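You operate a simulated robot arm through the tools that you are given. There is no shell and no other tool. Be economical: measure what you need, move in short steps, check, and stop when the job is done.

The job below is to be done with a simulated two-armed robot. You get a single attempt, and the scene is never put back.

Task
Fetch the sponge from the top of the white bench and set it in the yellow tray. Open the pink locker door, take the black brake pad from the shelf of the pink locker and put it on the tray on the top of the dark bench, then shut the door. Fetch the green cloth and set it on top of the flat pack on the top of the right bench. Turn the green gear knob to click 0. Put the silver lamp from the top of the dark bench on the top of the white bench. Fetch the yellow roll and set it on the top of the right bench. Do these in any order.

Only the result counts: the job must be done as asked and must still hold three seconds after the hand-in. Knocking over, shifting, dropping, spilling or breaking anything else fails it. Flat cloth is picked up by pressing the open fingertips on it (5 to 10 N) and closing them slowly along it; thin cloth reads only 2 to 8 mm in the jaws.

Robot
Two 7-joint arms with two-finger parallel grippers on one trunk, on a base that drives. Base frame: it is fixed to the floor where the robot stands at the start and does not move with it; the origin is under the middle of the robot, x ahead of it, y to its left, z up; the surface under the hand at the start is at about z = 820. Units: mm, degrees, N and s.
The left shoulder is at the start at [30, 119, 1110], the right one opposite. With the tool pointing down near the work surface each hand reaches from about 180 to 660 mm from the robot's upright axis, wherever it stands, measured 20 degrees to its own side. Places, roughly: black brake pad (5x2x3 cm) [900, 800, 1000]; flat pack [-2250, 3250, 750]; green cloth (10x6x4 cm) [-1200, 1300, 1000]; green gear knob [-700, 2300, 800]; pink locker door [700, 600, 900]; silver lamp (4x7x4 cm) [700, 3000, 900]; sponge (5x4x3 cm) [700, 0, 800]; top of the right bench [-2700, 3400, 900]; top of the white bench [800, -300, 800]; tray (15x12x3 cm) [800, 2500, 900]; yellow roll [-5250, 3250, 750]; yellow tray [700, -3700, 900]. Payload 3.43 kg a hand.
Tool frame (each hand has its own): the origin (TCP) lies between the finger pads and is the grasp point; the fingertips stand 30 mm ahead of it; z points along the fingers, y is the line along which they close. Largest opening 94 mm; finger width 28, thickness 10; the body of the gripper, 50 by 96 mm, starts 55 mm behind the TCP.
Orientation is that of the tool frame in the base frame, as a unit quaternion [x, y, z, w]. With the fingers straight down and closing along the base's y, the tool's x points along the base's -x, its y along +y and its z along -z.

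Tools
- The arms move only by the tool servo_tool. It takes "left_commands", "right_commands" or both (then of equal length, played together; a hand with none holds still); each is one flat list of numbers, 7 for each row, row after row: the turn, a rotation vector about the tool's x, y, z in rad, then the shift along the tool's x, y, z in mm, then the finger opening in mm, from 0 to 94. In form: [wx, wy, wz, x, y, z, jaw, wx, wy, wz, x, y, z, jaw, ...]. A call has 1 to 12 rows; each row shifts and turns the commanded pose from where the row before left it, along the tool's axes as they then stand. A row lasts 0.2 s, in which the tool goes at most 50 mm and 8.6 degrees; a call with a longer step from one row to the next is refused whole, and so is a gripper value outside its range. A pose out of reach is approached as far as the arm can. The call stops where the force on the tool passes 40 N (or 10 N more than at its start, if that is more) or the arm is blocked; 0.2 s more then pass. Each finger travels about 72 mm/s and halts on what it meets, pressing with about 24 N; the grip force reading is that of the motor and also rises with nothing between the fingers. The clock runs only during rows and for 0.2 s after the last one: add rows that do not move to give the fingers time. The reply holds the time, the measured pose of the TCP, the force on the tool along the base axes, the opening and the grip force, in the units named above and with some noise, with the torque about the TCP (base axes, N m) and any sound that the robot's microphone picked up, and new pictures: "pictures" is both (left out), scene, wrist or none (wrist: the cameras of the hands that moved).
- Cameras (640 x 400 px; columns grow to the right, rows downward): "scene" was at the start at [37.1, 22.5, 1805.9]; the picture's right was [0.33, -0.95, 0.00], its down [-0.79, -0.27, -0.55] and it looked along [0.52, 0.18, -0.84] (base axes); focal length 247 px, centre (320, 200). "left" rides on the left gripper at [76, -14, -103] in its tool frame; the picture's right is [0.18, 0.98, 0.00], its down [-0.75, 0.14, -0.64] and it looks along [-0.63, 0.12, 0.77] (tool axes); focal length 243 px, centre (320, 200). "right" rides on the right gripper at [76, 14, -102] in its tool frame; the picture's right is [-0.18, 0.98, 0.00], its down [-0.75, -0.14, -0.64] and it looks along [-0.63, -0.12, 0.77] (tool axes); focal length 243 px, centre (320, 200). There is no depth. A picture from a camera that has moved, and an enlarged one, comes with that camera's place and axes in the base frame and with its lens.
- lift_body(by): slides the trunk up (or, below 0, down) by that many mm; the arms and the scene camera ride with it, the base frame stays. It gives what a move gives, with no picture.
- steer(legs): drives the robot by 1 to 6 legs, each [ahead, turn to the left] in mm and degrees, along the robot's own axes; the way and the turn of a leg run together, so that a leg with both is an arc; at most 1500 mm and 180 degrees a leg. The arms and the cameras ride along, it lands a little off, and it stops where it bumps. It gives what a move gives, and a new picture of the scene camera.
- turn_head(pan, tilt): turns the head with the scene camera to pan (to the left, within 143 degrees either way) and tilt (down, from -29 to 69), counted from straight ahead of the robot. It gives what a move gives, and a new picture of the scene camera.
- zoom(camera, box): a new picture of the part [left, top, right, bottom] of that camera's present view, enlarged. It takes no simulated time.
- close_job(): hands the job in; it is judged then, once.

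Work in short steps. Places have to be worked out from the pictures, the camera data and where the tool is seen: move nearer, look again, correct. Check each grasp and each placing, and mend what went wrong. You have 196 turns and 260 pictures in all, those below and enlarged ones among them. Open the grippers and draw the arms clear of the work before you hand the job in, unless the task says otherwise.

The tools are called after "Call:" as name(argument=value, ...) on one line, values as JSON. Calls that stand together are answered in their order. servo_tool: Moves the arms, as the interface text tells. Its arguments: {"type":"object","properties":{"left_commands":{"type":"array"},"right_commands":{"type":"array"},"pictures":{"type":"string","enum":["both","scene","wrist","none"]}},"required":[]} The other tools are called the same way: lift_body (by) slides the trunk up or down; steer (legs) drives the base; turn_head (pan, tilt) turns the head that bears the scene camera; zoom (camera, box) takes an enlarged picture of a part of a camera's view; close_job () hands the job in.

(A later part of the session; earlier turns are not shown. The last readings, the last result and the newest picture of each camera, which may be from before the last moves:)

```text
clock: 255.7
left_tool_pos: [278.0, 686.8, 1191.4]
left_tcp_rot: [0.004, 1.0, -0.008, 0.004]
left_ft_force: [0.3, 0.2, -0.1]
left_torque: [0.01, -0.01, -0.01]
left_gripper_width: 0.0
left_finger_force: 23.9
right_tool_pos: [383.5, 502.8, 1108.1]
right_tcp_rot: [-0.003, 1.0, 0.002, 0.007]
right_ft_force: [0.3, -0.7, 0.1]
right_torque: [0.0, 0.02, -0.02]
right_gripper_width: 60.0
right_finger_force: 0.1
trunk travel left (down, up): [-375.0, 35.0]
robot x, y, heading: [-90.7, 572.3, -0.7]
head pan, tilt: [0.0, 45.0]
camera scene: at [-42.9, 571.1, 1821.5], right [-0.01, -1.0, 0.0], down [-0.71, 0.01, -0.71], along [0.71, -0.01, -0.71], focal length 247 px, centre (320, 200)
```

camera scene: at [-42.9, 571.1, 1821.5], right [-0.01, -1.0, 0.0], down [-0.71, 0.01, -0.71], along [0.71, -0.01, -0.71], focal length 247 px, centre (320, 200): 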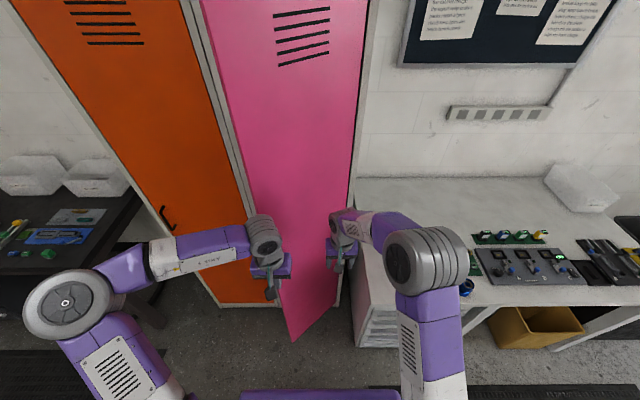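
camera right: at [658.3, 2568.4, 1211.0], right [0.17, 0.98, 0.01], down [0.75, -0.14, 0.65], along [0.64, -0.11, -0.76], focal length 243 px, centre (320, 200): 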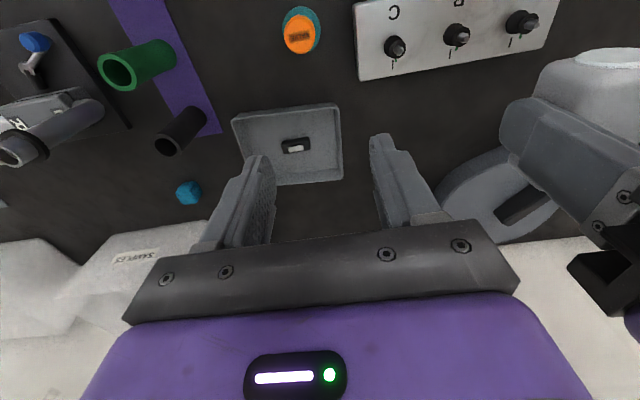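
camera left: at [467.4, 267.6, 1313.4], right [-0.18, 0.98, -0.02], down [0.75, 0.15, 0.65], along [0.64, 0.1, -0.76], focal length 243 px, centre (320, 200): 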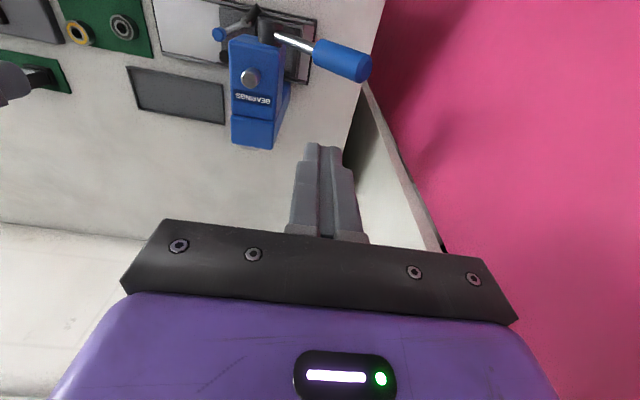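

Door edge at ~41°. Drive ahead 120 and push the door shut with the left hand at z≈1190 (above the handle).

Call:
steer(legs=[[120, 0.7]])

Call:
servo_tool(left_commands=[0, 0, 0, -37, 10, 0, 0, 0, 0, 0, -37, 10, 0, 0, 0, 0, 0, -37, 10, 0, 0, 0, 0, 0, -37, 10, 0, 0, 0, 0, 0, -37, 10, 0, 0], pictures="scene")

```text
clock: 256.9
left_tool_pos: [396.3, 690.4, 1191.3]
left_tcp_rot: [-0.001, 1.0, -0.009, 0.004]
left_ft_force: [0.5, -0.1, -0.2]
left_torque: [-0.03, 0.01, -0.01]
left_gripper_width: 0.0
left_finger_force: 23.8
right_tool_pos: [504.0, 507.1, 1109.4]
right_tcp_rot: [-0.009, 1.0, 0.004, 0.007]
right_ft_force: [0.5, -0.1, 0.3]
right_torque: [0.0, -0.05, -0.02]
right_gripper_width: 60.1
right_finger_force: 0.0
trunk travel left (down, up): [-375.0, 35.0]
robot x, y, heading: [24.5, 571.4, -0.1]
head pan, tilt: [0.0, 45.0]
camera scene: at [75.7, 570.9, 1821.5], right [0.0, -1.0, 0.0], down [-0.71, 0.0, -0.71], along [0.71, 0.0, -0.71], focal length 247 px, centre (320, 200)
```

scene: 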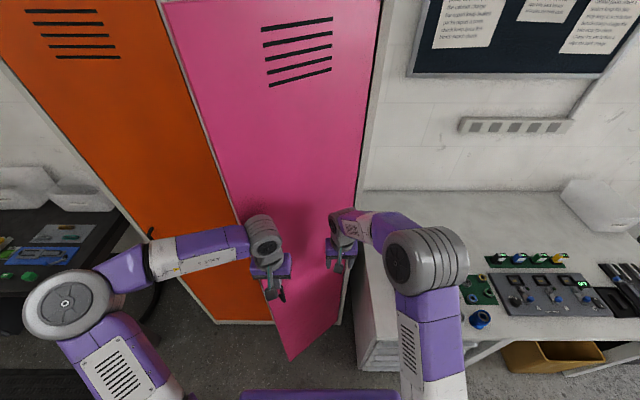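

```text
clock: 258.1
left_tool_pos: [582.8, 739.0, 1193.2]
left_tcp_rot: [0.001, 1.0, -0.009, 0.004]
left_ft_force: [1.0, 0.3, -0.5]
left_torque: [0.01, 0.03, -0.01]
left_gripper_width: 0.0
left_finger_force: 23.9
right_tool_pos: [504.3, 508.1, 1107.7]
right_tcp_rot: [-0.008, 1.0, 0.004, 0.005]
right_ft_force: [0.9, 0.3, 0.2]
right_torque: [-0.02, -0.02, 0.0]
right_gripper_width: 60.0
right_finger_force: 0.0
trunk travel left (down, up): [-375.0, 35.0]
robot x, y, heading: [23.0, 567.8, -0.2]
head pan, tilt: [0.0, 45.0]
camera scene: at [77.9, 570.5, 1821.4], right [0.0, -1.0, 0.0], down [-0.71, 0.0, -0.71], along [0.71, 0.0, -0.71], focal length 247 px, centre (320, 200)
```

scene: 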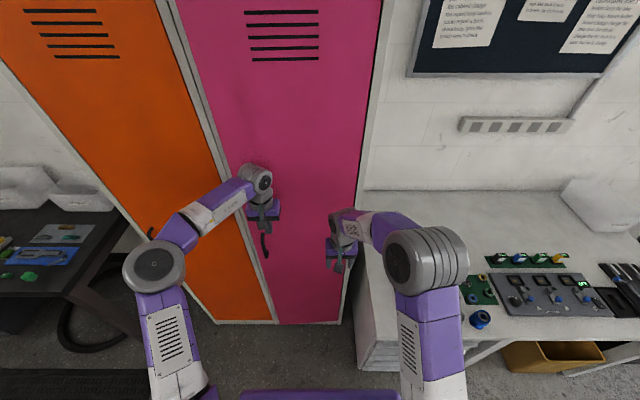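

Nearly shut. Push the last centimetres until contact force rises.

Call:
servo_tool(left_commands=[0, 0, 0, -25, 5, 0, 0, 0, 0, 0, -20, 3, 0, 0, 0, 0, 0, -15, 0, 0, 0, 0, 0, 0, -15, 0, 0, 0, 0, 0, 0, -10, 0, 0, 0], pictures="scene")

```text
clock: 259.0
left_tool_pos: [629.0, 747.0, 1195.7]
left_tcp_rot: [0.003, 1.0, -0.007, -0.004]
left_ft_force: [-31.9, -1.8, 2.6]
left_torque: [0.31, -3.26, 0.25]
left_gripper_width: 0.0
left_finger_force: 24.0
right_tool_pos: [497.5, 507.7, 1111.4]
right_tcp_rot: [-0.01, 1.0, 0.004, 0.01]
right_ft_force: [-0.2, -0.4, 0.0]
right_torque: [0.02, 0.0, 0.03]
right_gripper_width: 60.0
right_finger_force: 0.0
trunk travel left (down, up): [-375.0, 35.0]
robot x, y, heading: [22.2, 569.5, 0.1]
head pan, tilt: [0.0, 45.0]
stopped in row 4 (left hand): the force on the tool passed its limit at 63 N (the readings are from after the stop); the commanded pose is now the measured one
camera scene: at [65.1, 570.6, 1821.8], right [0.0, -1.0, 0.0], down [-0.7, 0.0, -0.71], along [0.71, 0.0, -0.7], focal length 247 px, centre (320, 200)
```

scene: 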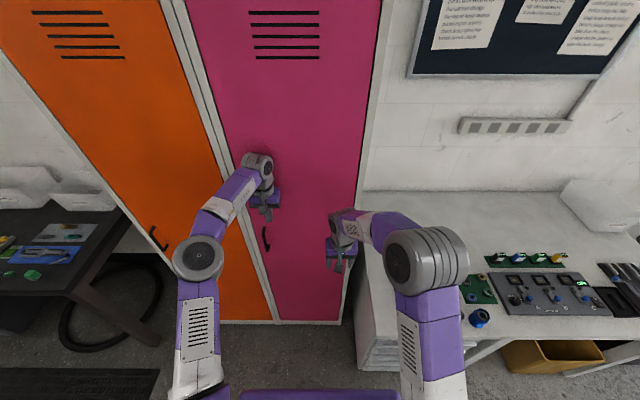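

Contact 100 mm above the TCP at x≈675 = closed door plane. Back off and check the door.

Call:
servo_tool(left_commands=[0, 0, 0, 40, -10, 0, 0, 0, 0, 0, 40, -20, 0, 0, 0, 0, 0, 40, -20, 5, 0, 0, 0, 0, 20, -20, 20, 0], pictures="none")

Call:
zoom(camera="scene", box=[160, 0, 400, 330])

```text
clock: 260.0
left_tool_pos: [494.9, 678.1, 1167.9]
left_tcp_rot: [0.002, 1.0, -0.007, -0.004]
left_ft_force: [0.5, 0.3, 0.0]
left_torque: [0.04, -0.01, 0.03]
left_gripper_width: 0.0
left_finger_force: 23.8
right_tool_pos: [502.9, 507.5, 1109.2]
right_tcp_rot: [-0.01, 1.0, 0.004, 0.006]
right_ft_force: [-0.2, -0.3, 0.7]
right_torque: [0.01, 0.0, -0.03]
right_gripper_width: 59.9
right_finger_force: 0.0
trunk travel left (down, up): [-375.0, 35.0]
robot x, y, heading: [25.8, 571.5, 0.0]
head pan, tilt: [0.0, 45.0]
```

```text
1.21 times, centred on (280, 165) of scene
camera zoom: at [74.8, 570.2, 1821.5], right [0.0, -1.0, 0.0], down [-0.71, 0.0, -0.71], along [0.71, 0.0, -0.71], focal length 300 px, centre (368, 242)
```

zoom: 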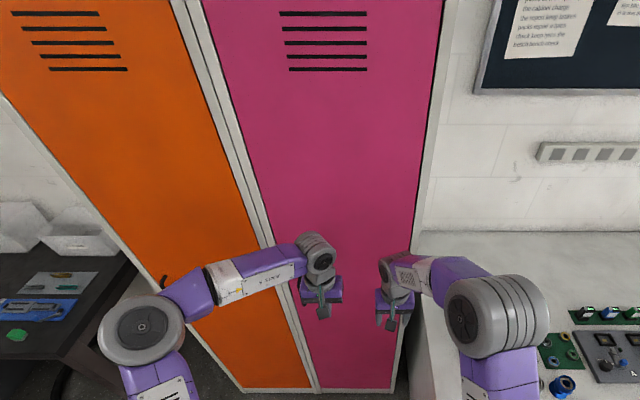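

The door is shut. Next I go north to look for the green gear knob (~[-700, 2300, 800]) from the east side of the bike.

Call:
steer(legs=[[0, 90], [800, 0], [700, 0]])

Call:
turn_head(pan=60, tilt=35)

```text
clock: 271.5
left_tool_pos: [-94.1, 2528.8, 1167.0]
left_tcp_rot: [0.709, -0.705, 0.009, -0.002]
left_ft_force: [0.6, -0.3, 0.4]
left_torque: [0.0, -0.01, 0.01]
left_gripper_width: 0.1
left_finger_force: 24.0
right_tool_pos: [76.2, 2540.1, 1107.4]
right_tcp_rot: [0.718, -0.696, -0.007, -0.002]
right_ft_force: [0.1, -0.3, -0.2]
right_torque: [-0.04, -0.01, 0.0]
right_gripper_width: 59.9
right_finger_force: 0.0
trunk travel left (down, up): [-375.0, 35.0]
robot x, y, heading: [18.6, 2055.4, 91.0]
head pan, tilt: [0.0, 45.0]
camera scene: at [18.7, 2109.5, 1821.5], right [1.0, 0.01, 0.0], down [0.01, -0.71, -0.71], along [-0.01, 0.71, -0.71], focal length 247 px, centre (320, 200)
```

scene: 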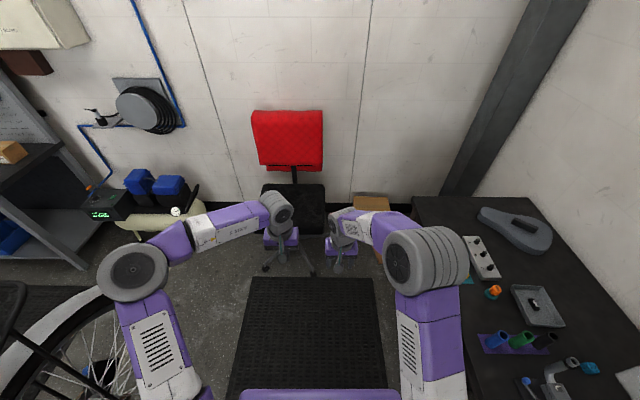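

```text
clock: 272.8
left_tool_pos: [-94.0, 2528.8, 1167.8]
left_tcp_rot: [0.709, -0.705, 0.01, -0.002]
left_ft_force: [-0.3, -0.2, 0.1]
left_torque: [-0.03, -0.01, 0.03]
left_gripper_width: 0.0
left_finger_force: 23.7
right_tool_pos: [76.2, 2538.4, 1108.8]
right_tcp_rot: [0.718, -0.696, -0.008, -0.002]
right_ft_force: [-0.3, 0.4, -1.3]
right_torque: [0.06, 0.0, -0.02]
right_gripper_width: 59.9
right_finger_force: 0.1
trunk travel left (down, up): [-375.0, 35.0]
robot x, y, heading: [20.8, 2059.8, 90.5]
head pan, tilt: [60.0, 35.0]
camera scene: at [-57.1, 2071.3, 1836.3], right [0.49, 0.87, 0.0], down [0.5, -0.28, -0.82], along [-0.71, 0.4, -0.57], focal length 247 px, centre (320, 200)
```

scene: 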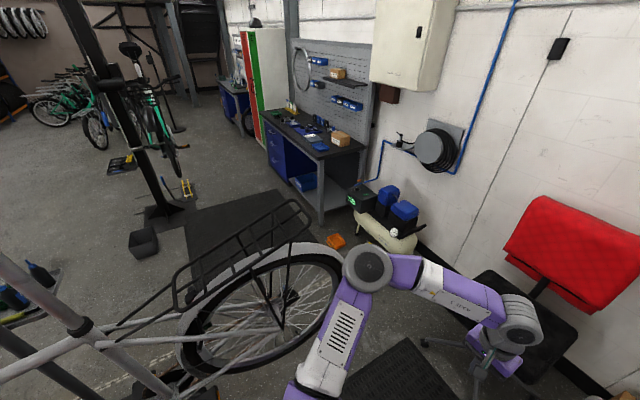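

Call:
turn_head(pan=80, tilt=45)

Call:
zoom(camera="scene", box=[160, 80, 480, 280])

```text
clock: 273.6
left_tool_pos: [-93.7, 2529.2, 1167.2]
left_tcp_rot: [0.709, -0.705, 0.009, -0.003]
left_ft_force: [0.1, -0.4, -0.5]
left_torque: [-0.03, 0.01, -0.02]
left_gripper_width: 0.0
left_finger_force: 23.5
right_tool_pos: [76.5, 2539.2, 1108.9]
right_tcp_rot: [0.718, -0.696, -0.006, -0.003]
right_ft_force: [-0.1, 0.3, 0.1]
right_torque: [0.0, -0.01, 0.03]
right_gripper_width: 60.0
right_finger_force: 0.1
trunk travel left (down, up): [-375.0, 35.0]
robot x, y, heading: [20.2, 2059.0, 90.5]
head pan, tilt: [80.0, 45.0]
camera scene: at [-60.6, 2041.5, 1821.5], right [0.16, 0.99, 0.0], down [0.7, -0.12, -0.71], along [-0.7, 0.12, -0.71], focal length 247 px, centre (320, 200)
```

scene: 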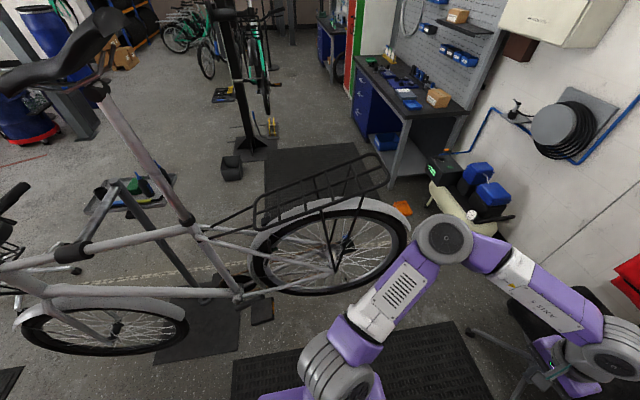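

```text
2.00 times, centred on (320, 180) of scene
camera zoom: at [-60.6, 2041.5, 1821.5], right [0.16, 0.99, 0.0], down [0.7, -0.12, -0.71], along [-0.7, 0.12, -0.71], focal length 494 px, centre (320, 240)
```

zoom: 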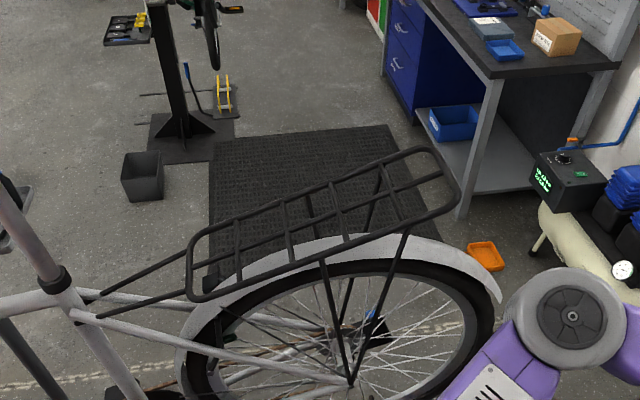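

Call:
zoom(camera="scene", box=[300, 200, 420, 290])

Call:
zoom(camera="scene", box=[0, 150, 200, 280])

```text
4.44 times, centred on (360, 245) of scene
camera zoom: at [-60.6, 2041.5, 1821.5], right [0.16, 0.99, 0.0], down [0.7, -0.12, -0.71], along [-0.7, 0.12, -0.71], focal length 1098 px, centre (142, 0)
```

zoom: 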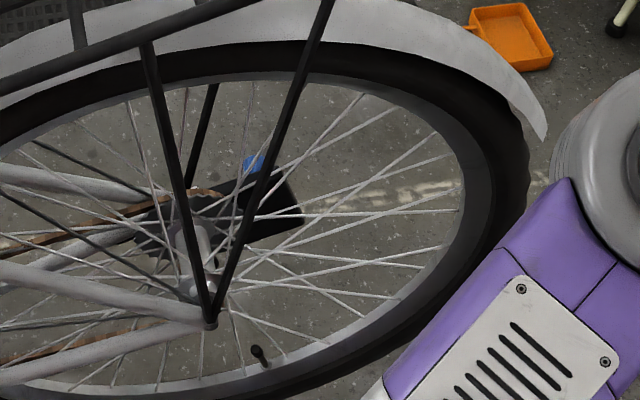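

```text
3.08 times, centred on (100, 215) of scene
camera zoom: at [-60.6, 2041.5, 1821.5], right [0.16, 0.99, 0.0], down [0.7, -0.12, -0.71], along [-0.7, 0.12, -0.71], focal length 760 px, centre (997, 154)
```

zoom: 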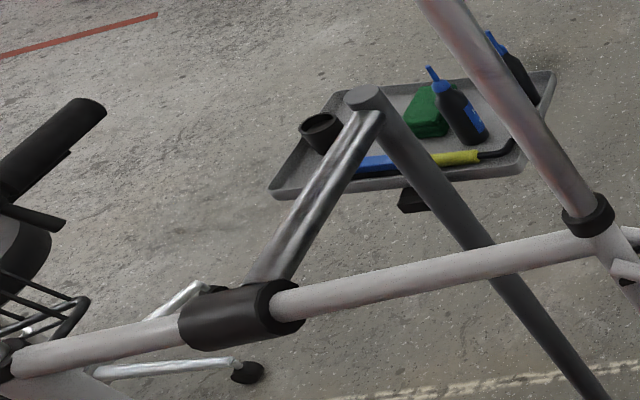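

The bike carries a black gear box behind its rear hub, and the green cloth lies on the stand's tool tray; both must be reached from the west side. I drive round the south: first reverse down the corridor.

Call:
steer(legs=[[0, -3], [-1500, 0], [-1500, 0], [-750, 0]])

Call:
turn_head(pan=90, tilt=25)

```text
clock: 292.2
left_tool_pos: [-267.9, -1217.3, 1167.6]
left_tcp_rot: [-0.688, 0.726, -0.009, 0.001]
left_ft_force: [0.1, -0.6, 0.1]
left_torque: [-0.03, 0.02, 0.03]
left_gripper_width: 0.0
left_finger_force: 24.0
right_tool_pos: [-95.6, -1217.8, 1108.4]
right_tcp_rot: [-0.698, 0.716, 0.008, 0.002]
right_ft_force: [0.1, 0.5, 0.0]
right_torque: [0.0, -0.04, 0.05]
right_gripper_width: 60.1
right_finger_force: 0.2
trunk travel left (down, up): [-375.0, 35.0]
robot x, y, heading: [-184.9, -1691.9, 87.2]
head pan, tilt: [80.0, 45.0]
camera scene: at [-262.5, -1705.4, 1821.4], right [0.22, 0.98, 0.0], down [0.69, -0.16, -0.71], along [-0.69, 0.16, -0.71], focal length 247 px, centre (320, 200)
```

scene: 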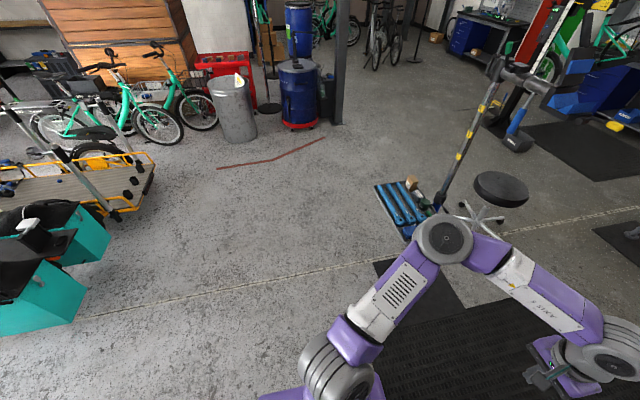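

```text
clock: 293.0
left_tool_pos: [-266.7, -1216.5, 1166.7]
left_tcp_rot: [-0.689, 0.725, -0.01, 0.001]
left_ft_force: [0.2, 0.3, -0.3]
left_torque: [0.0, 0.01, 0.0]
left_gripper_width: 0.0
left_finger_force: 23.3
right_tool_pos: [-96.0, -1218.2, 1108.2]
right_tcp_rot: [-0.697, 0.717, 0.007, 0.003]
right_ft_force: [-1.0, 0.2, -0.8]
right_torque: [-0.02, -0.01, 0.02]
right_gripper_width: 59.8
right_finger_force: 0.1
trunk travel left (down, up): [-375.0, 35.0]
robot x, y, heading: [-182.7, -1695.1, 87.3]
head pan, tilt: [90.0, 25.0]
camera scene: at [-275.2, -1718.5, 1852.0], right [0.05, 1.0, 0.0], down [0.42, -0.02, -0.91], along [-0.91, 0.04, -0.42], focal length 247 px, centre (320, 200)
```

scene: 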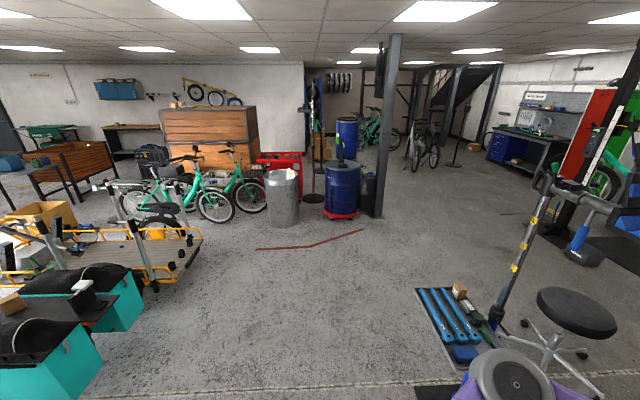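

The west side is open. Turn left, go 1750 mm west, turn right, and go north part way.

Call:
steer(legs=[[0, 91], [1300, 0], [480, 0], [0, -89], [1500, 0]])

Call:
turn_head(pan=-20, tilt=35)

```text
clock: 316.9
left_tool_pos: [-2097.8, 338.7, 1166.9]
left_tcp_rot: [-0.706, 0.708, -0.009, 0.002]
left_ft_force: [0.6, -0.5, 0.1]
left_torque: [-0.01, -0.03, -0.04]
left_gripper_width: 0.0
left_finger_force: 23.7
right_tool_pos: [-1926.3, 347.6, 1107.6]
right_tcp_rot: [0.715, -0.699, -0.006, -0.002]
right_ft_force: [0.1, 0.1, -0.3]
right_torque: [-0.01, 0.0, 0.04]
right_gripper_width: 60.0
right_finger_force: 0.0
trunk travel left (down, up): [-375.0, 35.0]
robot x, y, heading: [-1986.7, -131.6, 90.2]
head pan, tilt: [90.0, 25.0]
camera scene: at [-2078.8, -163.2, 1852.0], right [0.0, 1.0, 0.0], down [0.42, 0.0, -0.91], along [-0.91, 0.0, -0.42], focal length 247 px, centre (320, 200)
```

scene: 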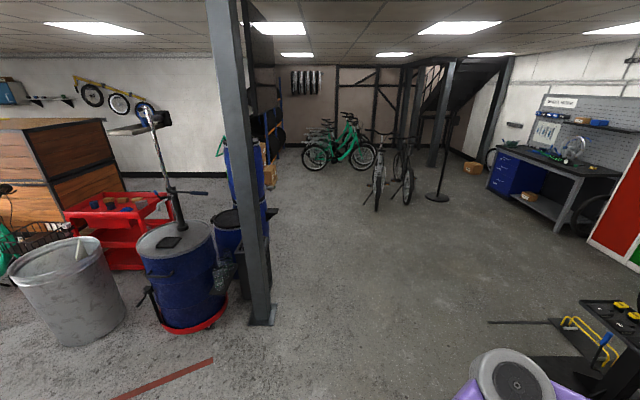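

```text
clock: 318.7
left_tool_pos: [-2097.2, 338.4, 1166.8]
left_tcp_rot: [-0.707, 0.708, -0.009, 0.003]
left_ft_force: [-0.1, 0.4, -0.5]
left_torque: [-0.01, -0.01, 0.03]
left_gripper_width: 0.0
left_finger_force: 23.4
right_tool_pos: [-1926.9, 347.5, 1108.5]
right_tcp_rot: [0.715, -0.699, -0.007, -0.002]
right_ft_force: [-0.2, 0.6, -0.4]
right_torque: [-0.01, 0.01, 0.0]
right_gripper_width: 60.1
right_finger_force: 0.2
trunk travel left (down, up): [-375.0, 35.0]
robot x, y, heading: [-1990.3, -132.0, 90.3]
head pan, tilt: [-20.0, 35.0]
camera scene: at [-1957.0, -79.9, 1836.3], right [0.94, -0.34, 0.0], down [-0.19, -0.54, -0.82], along [0.28, 0.77, -0.57], focal length 247 px, centre (320, 200)
```

scene: 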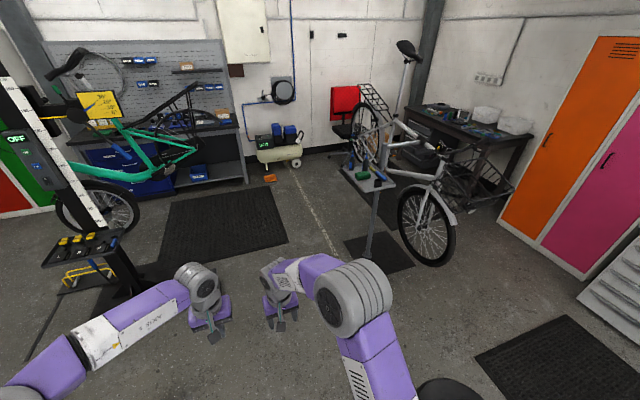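

The bike's west side is open: cloth on the tray at about [-1138, 1286]. Drive 1400 north, turn right to face it.

Call:
steer(legs=[[1400, 0], [0, -90]])

Call:
turn_head(pan=0, tilt=40)

```text
clock: 329.5
left_tool_pos: [-1525.1, 1368.0, 1167.3]
left_tcp_rot: [0.0, 1.0, -0.008, -0.005]
left_ft_force: [0.9, -1.2, -1.5]
left_torque: [0.0, -0.01, 0.01]
left_gripper_width: 0.0
left_finger_force: 24.0
right_tool_pos: [-1517.5, 1196.1, 1108.6]
right_tcp_rot: [-0.011, 1.0, 0.003, 0.006]
right_ft_force: [-0.4, 0.2, -0.4]
right_torque: [-0.01, 0.0, -0.02]
right_gripper_width: 59.9
right_finger_force: 0.0
trunk travel left (down, up): [-375.0, 35.0]
robot x, y, heading: [-1997.7, 1260.1, 0.2]
head pan, tilt: [-20.0, 35.0]
camera scene: at [-1942.4, 1228.2, 1836.3], right [-0.34, -0.94, 0.0], down [-0.54, 0.19, -0.82], along [0.77, -0.28, -0.57], focal length 247 px, centre (320, 200)
```

scene: 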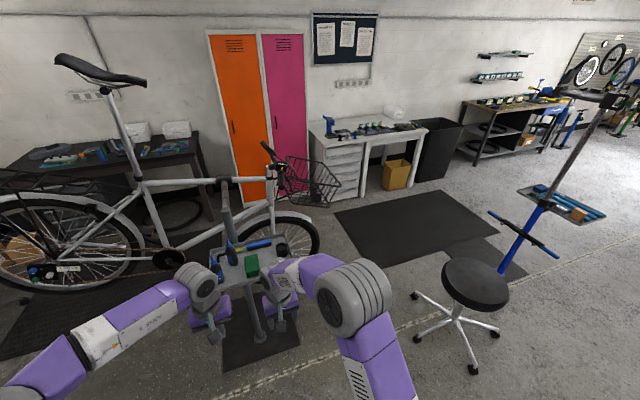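

```text
clock: 330.3
left_tool_pos: [-1525.3, 1368.9, 1167.5]
left_tcp_rot: [0.0, 1.0, -0.007, -0.006]
left_ft_force: [0.1, 0.5, 0.5]
left_torque: [0.02, 0.0, 0.02]
left_gripper_width: 0.4
left_finger_force: 24.4
right_tool_pos: [-1517.0, 1198.2, 1108.4]
right_tcp_rot: [-0.011, 1.0, 0.004, 0.006]
right_ft_force: [-0.6, -0.2, 0.1]
right_torque: [0.01, 0.01, 0.0]
right_gripper_width: 59.8
right_finger_force: 0.1
trunk travel left (down, up): [-375.0, 35.0]
robot x, y, heading: [-1996.4, 1259.6, 0.4]
head pan, tilt: [0.0, 40.0]
camera scene: at [-1940.3, 1258.4, 1828.7], right [0.0, -1.0, 0.0], down [-0.64, 0.0, -0.77], along [0.77, 0.0, -0.64], focal length 247 px, centre (320, 200)
```

scene: 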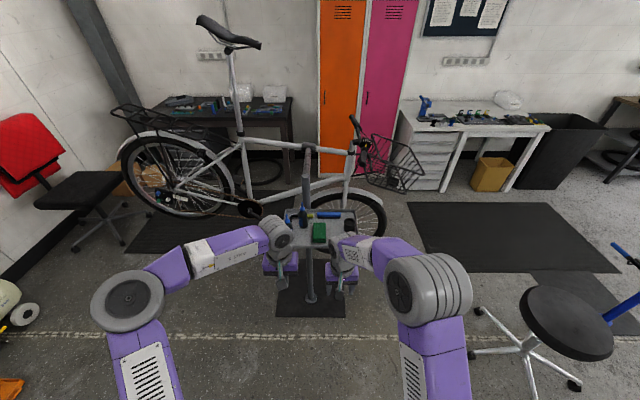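

Call:
zoom(camera="scene", box=[240, 180, 400, 280])

Call:
zoom(camera="scene", box=[120, 140, 240, 220])

```text
4.00 times, centred on (320, 230) of scene
camera zoom: at [-1940.3, 1258.4, 1828.7], right [0.0, -1.0, 0.0], down [-0.64, 0.0, -0.77], along [0.77, 0.0, -0.64], focal length 988 px, centre (320, 80)
```

zoom: 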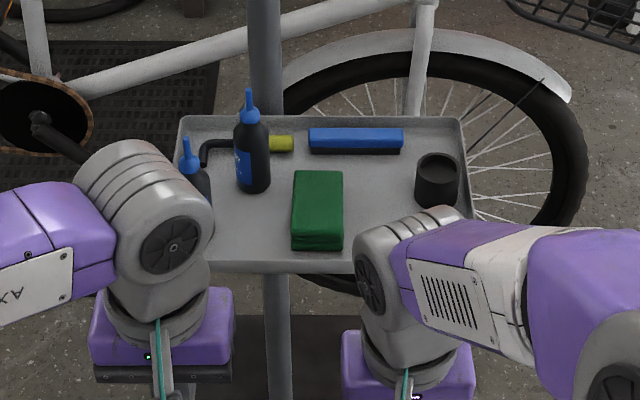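

```text
5.00 times, centred on (180, 180) of scene
camera zoom: at [-1940.3, 1258.4, 1828.7], right [0.0, -1.0, 0.0], down [-0.64, 0.0, -0.77], along [0.77, 0.0, -0.64], focal length 1236 px, centre (1020, 300)
```

zoom: 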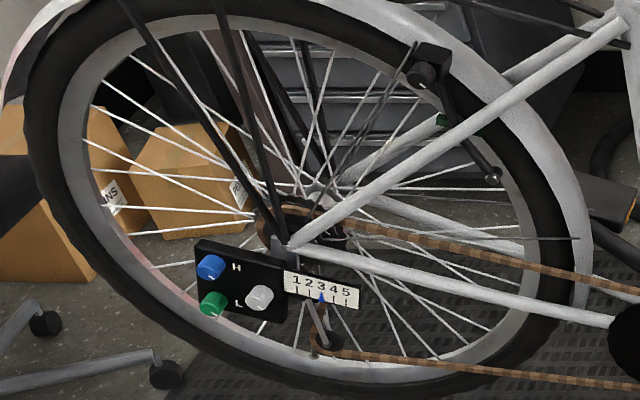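

The green knob ("L") is on the panel by the rear hub. First the cloth: it is a folded block near [-1121, 1261]. Retract the left hand and drive 270 mm ahead.

Call:
servo_tool(left_commands=[0, 0, 0, 38, 15, -10, 0, 0, 0, 0, 38, 15, -10, 0, 0, 0, 0, 38, 15, -10, 0, 0, 0, 0, 38, 15, -10, 0], pictures="none")

Call:
steer(legs=[[265, 0]])

Call:
servo_tool(right_commands=[0, 0, 0, 0, 15, 0, 85], pictures="wrist")

```text
clock: 331.3
left_tool_pos: [-1679.0, 1429.7, 1208.7]
left_tcp_rot: [0.001, 1.0, -0.007, -0.005]
left_ft_force: [0.1, -0.1, -0.6]
left_torque: [0.0, -0.03, 0.02]
left_gripper_width: 0.0
left_finger_force: 23.6
right_tool_pos: [-1518.3, 1196.0, 1109.9]
right_tcp_rot: [-0.012, 1.0, 0.004, 0.007]
right_ft_force: [0.2, -0.7, 0.5]
right_torque: [0.02, -0.03, -0.02]
right_gripper_width: 60.2
right_finger_force: 0.0
trunk travel left (down, up): [-375.0, 35.0]
robot x, y, heading: [-1994.2, 1258.7, -0.0]
head pan, tilt: [0.0, 40.0]
```

```text
clock: 333.2
left_tool_pos: [-1412.2, 1431.1, 1208.2]
left_tcp_rot: [0.0, 1.0, -0.008, -0.005]
left_ft_force: [-0.7, -0.4, 0.6]
left_torque: [-0.02, 0.01, 0.01]
left_gripper_width: 0.1
left_finger_force: 24.5
right_tool_pos: [-1251.8, 1198.6, 1108.9]
right_tcp_rot: [-0.012, 1.0, 0.002, 0.007]
right_ft_force: [0.1, 0.0, 0.2]
right_torque: [0.02, -0.02, 0.0]
right_gripper_width: 60.1
right_finger_force: 0.2
trunk travel left (down, up): [-375.0, 35.0]
robot x, y, heading: [-1729.8, 1260.2, 0.6]
head pan, tilt: [0.0, 40.0]
camera scene: at [-1675.3, 1259.7, 1828.7], right [0.01, -1.0, 0.0], down [-0.64, 0.0, -0.77], along [0.77, 0.0, -0.64], focal length 247 px, centre (320, 200)
```

scene: 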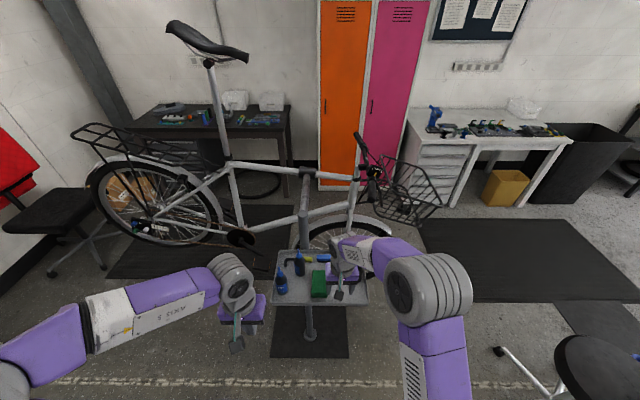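

```text
clock: 333.6
left_tool_pos: [-1413.3, 1431.7, 1209.1]
left_tcp_rot: [0.001, 1.0, -0.008, -0.004]
left_ft_force: [-0.7, 0.0, -0.4]
left_torque: [0.02, -0.02, 0.0]
left_gripper_width: 0.0
left_finger_force: 24.1
right_tool_pos: [-1252.4, 1215.0, 1109.6]
right_tcp_rot: [-0.011, 1.0, 0.003, 0.007]
right_ft_force: [0.4, -0.9, -0.7]
right_torque: [0.0, 0.02, -0.01]
right_gripper_width: 85.0
right_finger_force: 0.1
trunk travel left (down, up): [-375.0, 35.0]
robot x, y, heading: [-1731.4, 1262.1, 0.3]
head pan, tilt: [0.0, 40.0]
camera right: at [-1331.1, 1225.9, 1211.6], right [0.16, 0.99, 0.01], down [0.75, -0.13, 0.65], along [0.64, -0.1, -0.76], focal length 243 px, centre (320, 200)
```

right: 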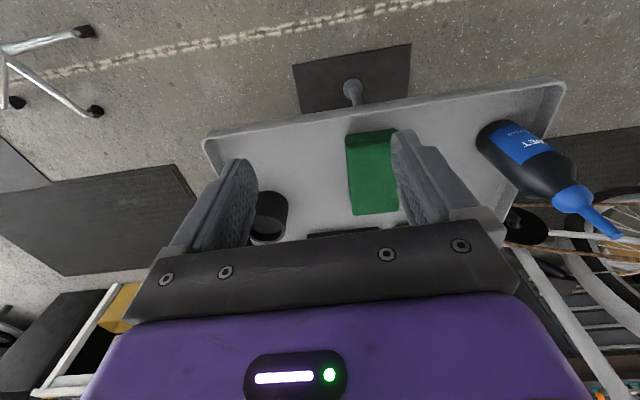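

Call:
servo_tool(right_commands=[0, 0, 0, -31, 16, -18, 85, 0, 0, 0, -31, 16, 18, 85, 0, 0, 0, -31, 16, 30, 85, 0, 0, 0, 0, 0, 20, 85], pictures="wrist")

```text
clock: 334.6
left_tool_pos: [-1413.2, 1430.5, 1208.1]
left_tcp_rot: [0.001, 1.0, -0.008, -0.004]
left_ft_force: [-0.4, 1.1, -0.5]
left_torque: [0.0, -0.04, 0.02]
left_gripper_width: 0.0
left_finger_force: 24.0
right_tool_pos: [-1160.3, 1264.0, 1059.8]
right_tcp_rot: [-0.012, 1.0, 0.004, 0.007]
right_ft_force: [-0.6, -0.4, -0.7]
right_torque: [0.02, -0.01, -0.01]
right_gripper_width: 84.8
right_finger_force: 0.0
trunk travel left (down, up): [-375.0, 35.0]
robot x, y, heading: [-1732.1, 1264.2, 0.2]
head pan, tilt: [0.0, 40.0]
camera right: at [-1239.1, 1275.9, 1161.6], right [0.16, 0.99, 0.01], down [0.75, -0.13, 0.65], along [0.64, -0.1, -0.76], focal length 243 px, centre (320, 200)
```

right: 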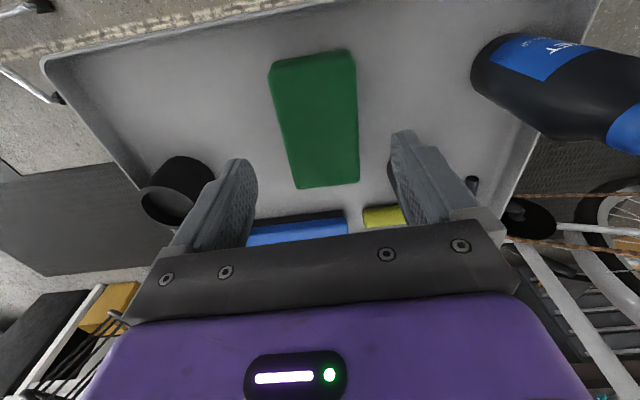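

Cloth centre [-1167, 1264], top z≈980. Descend to z≈983 and close.

Call:
servo_tool(right_commands=[0, 0, 0, 6, 0, 30, 85, 0, 0, 0, 0, 0, 30, 85, 0, 0, 0, 0, 0, 16, 85], pictures="wrist")

```text
clock: 335.4
left_tool_pos: [-1414.5, 1432.0, 1209.0]
left_tcp_rot: [0.0, 1.0, -0.008, -0.005]
left_ft_force: [-0.3, 0.2, 1.1]
left_torque: [-0.03, 0.01, -0.01]
left_gripper_width: 0.0
left_finger_force: 23.9
right_tool_pos: [-1165.2, 1264.7, 985.9]
right_tcp_rot: [-0.012, 1.0, 0.003, 0.01]
right_ft_force: [0.1, 0.4, 7.7]
right_torque: [-0.39, 0.11, -0.02]
right_gripper_width: 84.7
right_finger_force: 0.3
trunk travel left (down, up): [-375.0, 35.0]
robot x, y, heading: [-1730.3, 1258.7, 0.1]
head pan, tilt: [0.0, 40.0]
camera right: at [-1244.5, 1276.4, 1087.4], right [0.16, 0.99, 0.01], down [0.75, -0.13, 0.65], along [0.65, -0.1, -0.76], focal length 243 px, centre (320, 200)
```

right: 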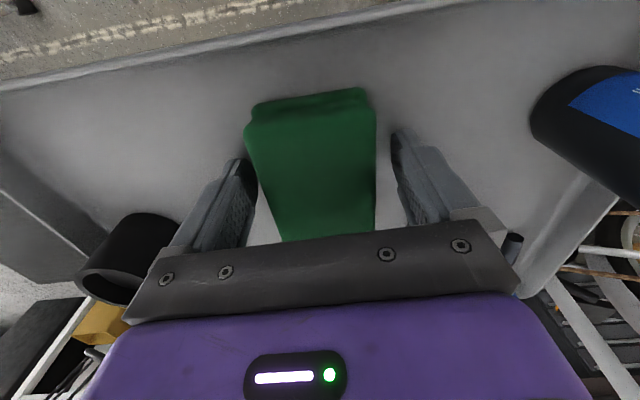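

Fingertips just reach the tray floor (z≈955). Raise 2 mm and close.

Call:
servo_tool(right_commands=[0, 0, 0, 0, -1, -3, 85, 0, 0, 0, 0, 0, 0, 60, 0, 0, 0, 0, 0, 0, 40, 0, 0, 0, 0, 0, 0, 25, 0, 0, 0, 0, 0, 0, 25], pictures="wrist")

```text
clock: 336.6
left_tool_pos: [-1411.0, 1431.8, 1209.1]
left_tcp_rot: [0.0, 1.0, -0.009, -0.006]
left_ft_force: [-1.1, 0.5, 0.1]
left_torque: [-0.01, 0.03, 0.01]
left_gripper_width: 0.0
left_finger_force: 23.7
right_tool_pos: [-1164.7, 1264.3, 987.0]
right_tcp_rot: [-0.012, 1.0, 0.004, 0.007]
right_ft_force: [-0.1, 0.0, -0.2]
right_torque: [-0.02, 0.0, 0.0]
right_gripper_width: 63.9
right_finger_force: 23.9
trunk travel left (down, up): [-375.0, 35.0]
robot x, y, heading: [-1729.9, 1262.1, 0.4]
head pan, tilt: [0.0, 40.0]
camera right: at [-1243.3, 1275.5, 1089.6], right [0.16, 0.99, 0.01], down [0.75, -0.13, 0.65], along [0.64, -0.1, -0.76], focal length 243 px, centre (320, 200)
```

right: 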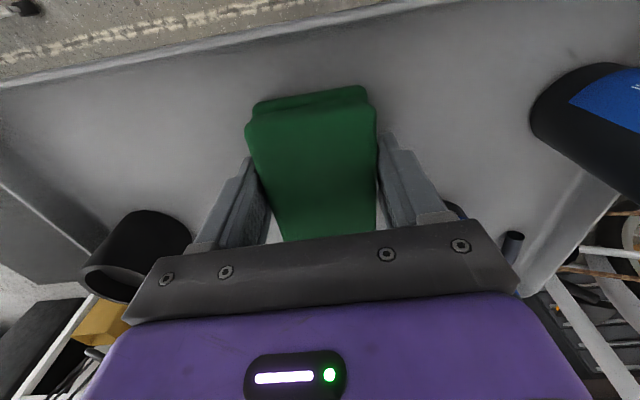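

Cloth held (64 mm). Lift and retract.

Call:
servo_tool(right_commands=[0, 0, 0, 0, 0, -30, 25, 0, 0, 0, 0, 0, -45, 25, 0, 0, 0, 0, 0, -45, 25, 0, 0, 0, 30, -15, -15, 25, 0, 0, 0, 40, -25, 0, 25, 0, 0, 0, 35, -25, 0, 25], pictures="wrist")

Call:
steer(legs=[[-250, 0], [0, 90]])

Call:
turn_head(pan=10, tilt=30)

```text
clock: 338.0
left_tool_pos: [-1413.8, 1429.4, 1208.4]
left_tcp_rot: [0.001, 1.0, -0.007, -0.004]
left_ft_force: [-0.1, -0.5, -0.2]
left_torque: [0.03, -0.04, -0.02]
left_gripper_width: 0.0
left_finger_force: 23.9
right_tool_pos: [-1270.1, 1194.5, 1119.8]
right_tcp_rot: [-0.012, 1.0, 0.003, 0.008]
right_ft_force: [0.6, -0.3, -0.7]
right_torque: [0.03, -0.03, -0.02]
right_gripper_width: 63.8
right_finger_force: 23.8
trunk travel left (down, up): [-375.0, 35.0]
robot x, y, heading: [-1729.0, 1259.4, 0.4]
head pan, tilt: [0.0, 40.0]
camera right: at [-1348.8, 1206.0, 1221.4], right [0.16, 0.99, 0.01], down [0.75, -0.13, 0.65], along [0.64, -0.1, -0.76], focal length 243 px, centre (320, 200)
```

right: 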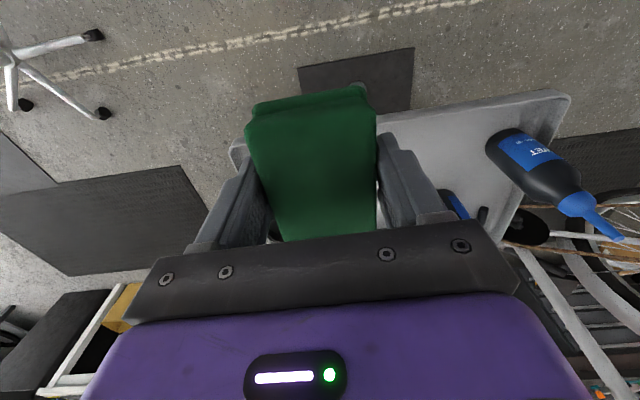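

```text
clock: 343.6
left_tool_pos: [-2150.9, 1579.1, 1208.1]
left_tcp_rot: [-0.704, 0.71, -0.009, 0.003]
left_ft_force: [0.2, 0.0, -0.5]
left_torque: [-0.01, 0.0, 0.0]
left_gripper_width: 0.0
left_finger_force: 24.5
right_tool_pos: [-1912.2, 1721.5, 1119.6]
right_tcp_rot: [0.713, -0.702, -0.007, -0.001]
right_ft_force: [0.4, -0.1, 0.4]
right_torque: [-0.01, 0.0, 0.01]
right_gripper_width: 63.9
right_finger_force: 24.5
trunk travel left (down, up): [-375.0, 35.0]
robot x, y, heading: [-1980.0, 1256.9, 89.8]
head pan, tilt: [0.0, 40.0]
camera scene: at [-1979.8, 1313.5, 1828.7], right [1.0, 0.0, 0.0], down [0.0, -0.64, -0.77], along [0.0, 0.77, -0.64], focal length 247 px, centre (320, 200)
```

scene: 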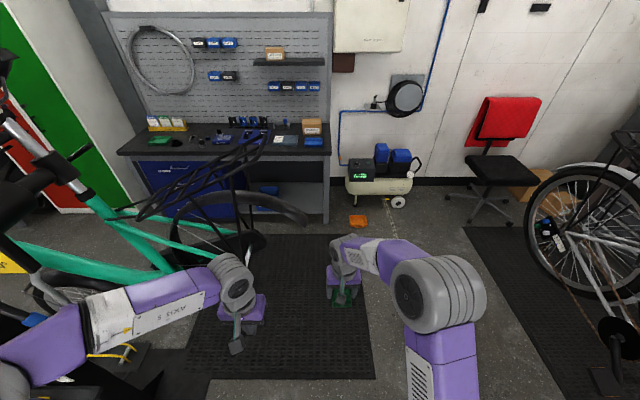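

```text
clock: 344.4
left_tool_pos: [-2150.2, 1578.8, 1208.9]
left_tcp_rot: [-0.704, 0.71, -0.009, 0.002]
left_ft_force: [-0.1, 0.4, -0.2]
left_torque: [0.01, 0.0, 0.03]
left_gripper_width: 0.0
left_finger_force: 24.6
right_tool_pos: [-1911.7, 1720.9, 1119.0]
right_tcp_rot: [0.712, -0.702, -0.006, -0.003]
right_ft_force: [0.1, 0.7, -1.1]
right_torque: [-0.01, 0.0, -0.01]
right_gripper_width: 63.8
right_finger_force: 23.8
trunk travel left (down, up): [-375.0, 35.0]
robot x, y, heading: [-1979.6, 1257.3, 89.6]
head pan, tilt: [10.0, 30.0]
camera scene: at [-1995.3, 1317.7, 1844.0], right [0.99, 0.17, 0.0], down [0.09, -0.49, -0.87], along [-0.15, 0.85, -0.5], focal length 247 px, centre (320, 200)
```

scene: 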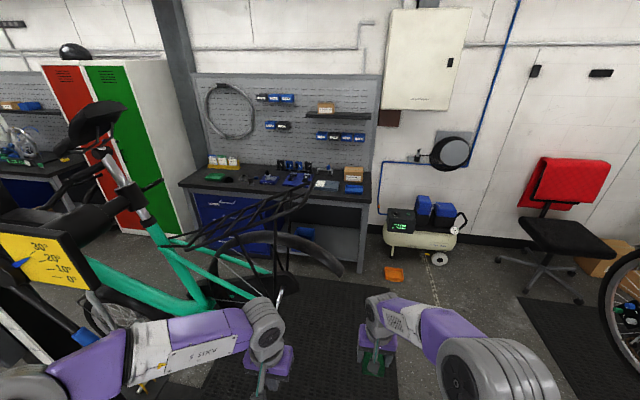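

Call:
zoom(camera="scene", box=[170, 140, 390, 290])

```text
2.67 times, centred on (280, 215) of scene
camera zoom: at [-1995.3, 1317.7, 1844.0], right [0.99, 0.17, 0.0], down [0.09, -0.49, -0.87], along [-0.15, 0.85, -0.5], focal length 659 px, centre (427, 160)
```

zoom: 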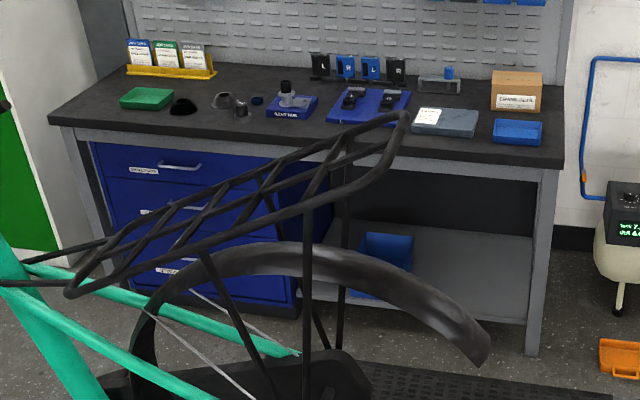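

Flat pack is the grey slab at about [-2282, 3247] on the right bench; a green bike's tail juts in front of the bench's left part. I approach by the east side for a better look.

Call:
steer(legs=[[0, -20], [850, 0], [0, 40]])

Call:
turn_head(pan=10, tilt=40)

```text
clock: 347.6
left_tool_pos: [-1940.7, 1855.8, 1207.4]
left_tcp_rot: [-0.569, 0.822, -0.009, -0.006]
left_ft_force: [0.0, 0.0, 0.3]
left_torque: [-0.02, -0.01, 0.02]
left_gripper_width: 0.0
left_finger_force: 24.2
right_tool_pos: [-1666.3, 1912.5, 1122.2]
right_tcp_rot: [-0.579, 0.815, 0.009, 0.007]
right_ft_force: [0.3, 0.0, 1.0]
right_torque: [0.02, 0.01, 0.0]
right_gripper_width: 63.7
right_finger_force: 23.7
trunk travel left (down, up): [-375.0, 35.0]
robot x, y, heading: [-1885.8, 1511.9, 70.3]
head pan, tilt: [10.0, 30.0]
stopped in leg 2: the robot was blocked; the commanded pose is now the measured one
camera scene: at [-1882.7, 1556.0, 1844.7], right [0.99, -0.17, 0.0], down [-0.08, -0.48, -0.87], along [0.15, 0.86, -0.49], focal length 247 px, centre (320, 200)
```

scene: 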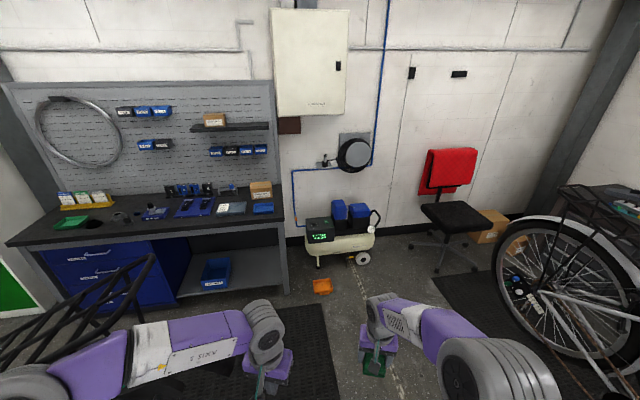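

```text
clock: 348.3
left_tool_pos: [-1941.1, 1856.0, 1207.9]
left_tcp_rot: [-0.57, 0.822, -0.008, -0.004]
left_ft_force: [-0.6, 0.6, -0.6]
left_torque: [-0.02, 0.01, 0.01]
left_gripper_width: 0.2
left_finger_force: 23.8
right_tool_pos: [-1665.0, 1913.7, 1121.3]
right_tcp_rot: [-0.58, 0.815, 0.009, 0.007]
right_ft_force: [-0.5, -0.3, 0.1]
right_torque: [0.04, 0.0, 0.01]
right_gripper_width: 63.6
right_finger_force: 24.1
trunk travel left (down, up): [-375.0, 35.0]
robot x, y, heading: [-1886.8, 1510.7, 69.7]
head pan, tilt: [10.0, 40.0]
camera scene: at [-1883.8, 1550.4, 1828.9], right [0.98, -0.17, 0.0], down [-0.11, -0.63, -0.77], along [0.13, 0.76, -0.63], focal length 247 px, centre (320, 200)
```

scene: 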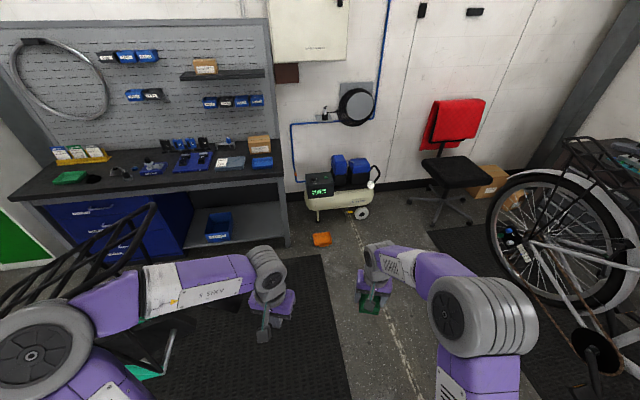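

The left elbow met the green bike's rack. Back off 150 and put the left arm in the compact pose.

Call:
steer(legs=[[-150, 0]])

Call:
servo_tool(left_commands=[0, 0, 0, -34, -20, 20, 0, 0, 0, 0, -34, -20, 20, 0, 0, 0, 0, -34, -20, 20, 0, 0, 0, 0, -34, -20, 20, 0, 0, 0, 0, -34, -20, 20, 0], pictures="scene")

```text
clock: 349.7
left_tool_pos: [-1989.5, 1726.7, 1205.6]
left_tcp_rot: [-0.569, 0.822, -0.013, -0.007]
left_ft_force: [-0.1, -0.3, -0.1]
left_torque: [0.02, -0.01, 0.01]
left_gripper_width: 0.1
left_finger_force: 24.3
right_tool_pos: [-1713.2, 1782.0, 1117.5]
right_tcp_rot: [-0.58, 0.815, 0.005, 0.003]
right_ft_force: [0.2, 0.5, -0.7]
right_torque: [0.0, 0.01, -0.01]
right_gripper_width: 63.7
right_finger_force: 23.6
trunk travel left (down, up): [-375.0, 35.0]
robot x, y, heading: [-1933.9, 1369.6, 69.8]
head pan, tilt: [10.0, 40.0]
camera scene: at [-1931.5, 1427.6, 1828.6], right [0.98, -0.18, 0.0], down [-0.11, -0.63, -0.77], along [0.13, 0.75, -0.64], focal length 247 px, centre (320, 200)
```

scene: 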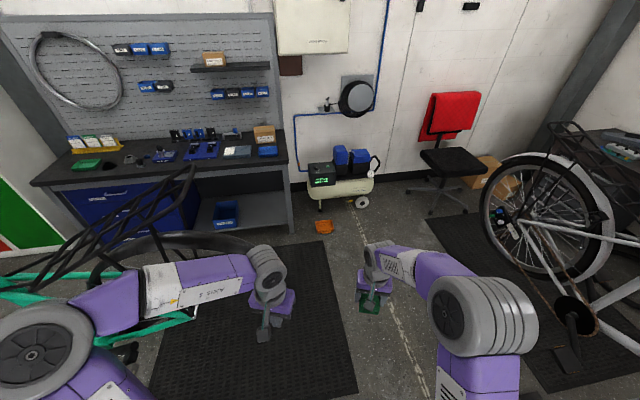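

```text
clock: 350.9
left_tool_pos: [-1834.1, 1848.1, 1101.8]
left_tcp_rot: [-0.569, 0.823, -0.012, -0.007]
left_ft_force: [0.2, 0.5, -0.1]
left_torque: [0.01, 0.02, 0.02]
left_gripper_width: 0.0
left_finger_force: 24.2
right_tool_pos: [-1713.1, 1782.0, 1117.2]
right_tcp_rot: [-0.58, 0.815, 0.005, 0.002]
right_ft_force: [0.0, -0.9, -0.5]
right_torque: [-0.03, 0.02, 0.03]
right_gripper_width: 63.5
right_finger_force: 23.7
trunk travel left (down, up): [-375.0, 35.0]
robot x, y, heading: [-1936.6, 1372.6, 69.8]
head pan, tilt: [10.0, 40.0]
camera scene: at [-1930.3, 1427.1, 1828.7], right [0.98, -0.18, 0.0], down [-0.11, -0.63, -0.77], along [0.13, 0.75, -0.64], focal length 247 px, centre (320, 200)
```

scene: 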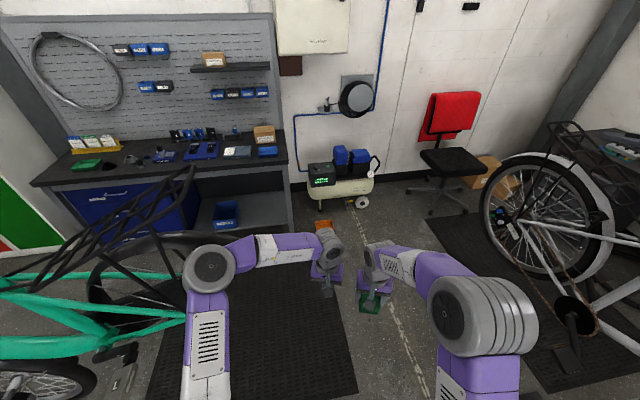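

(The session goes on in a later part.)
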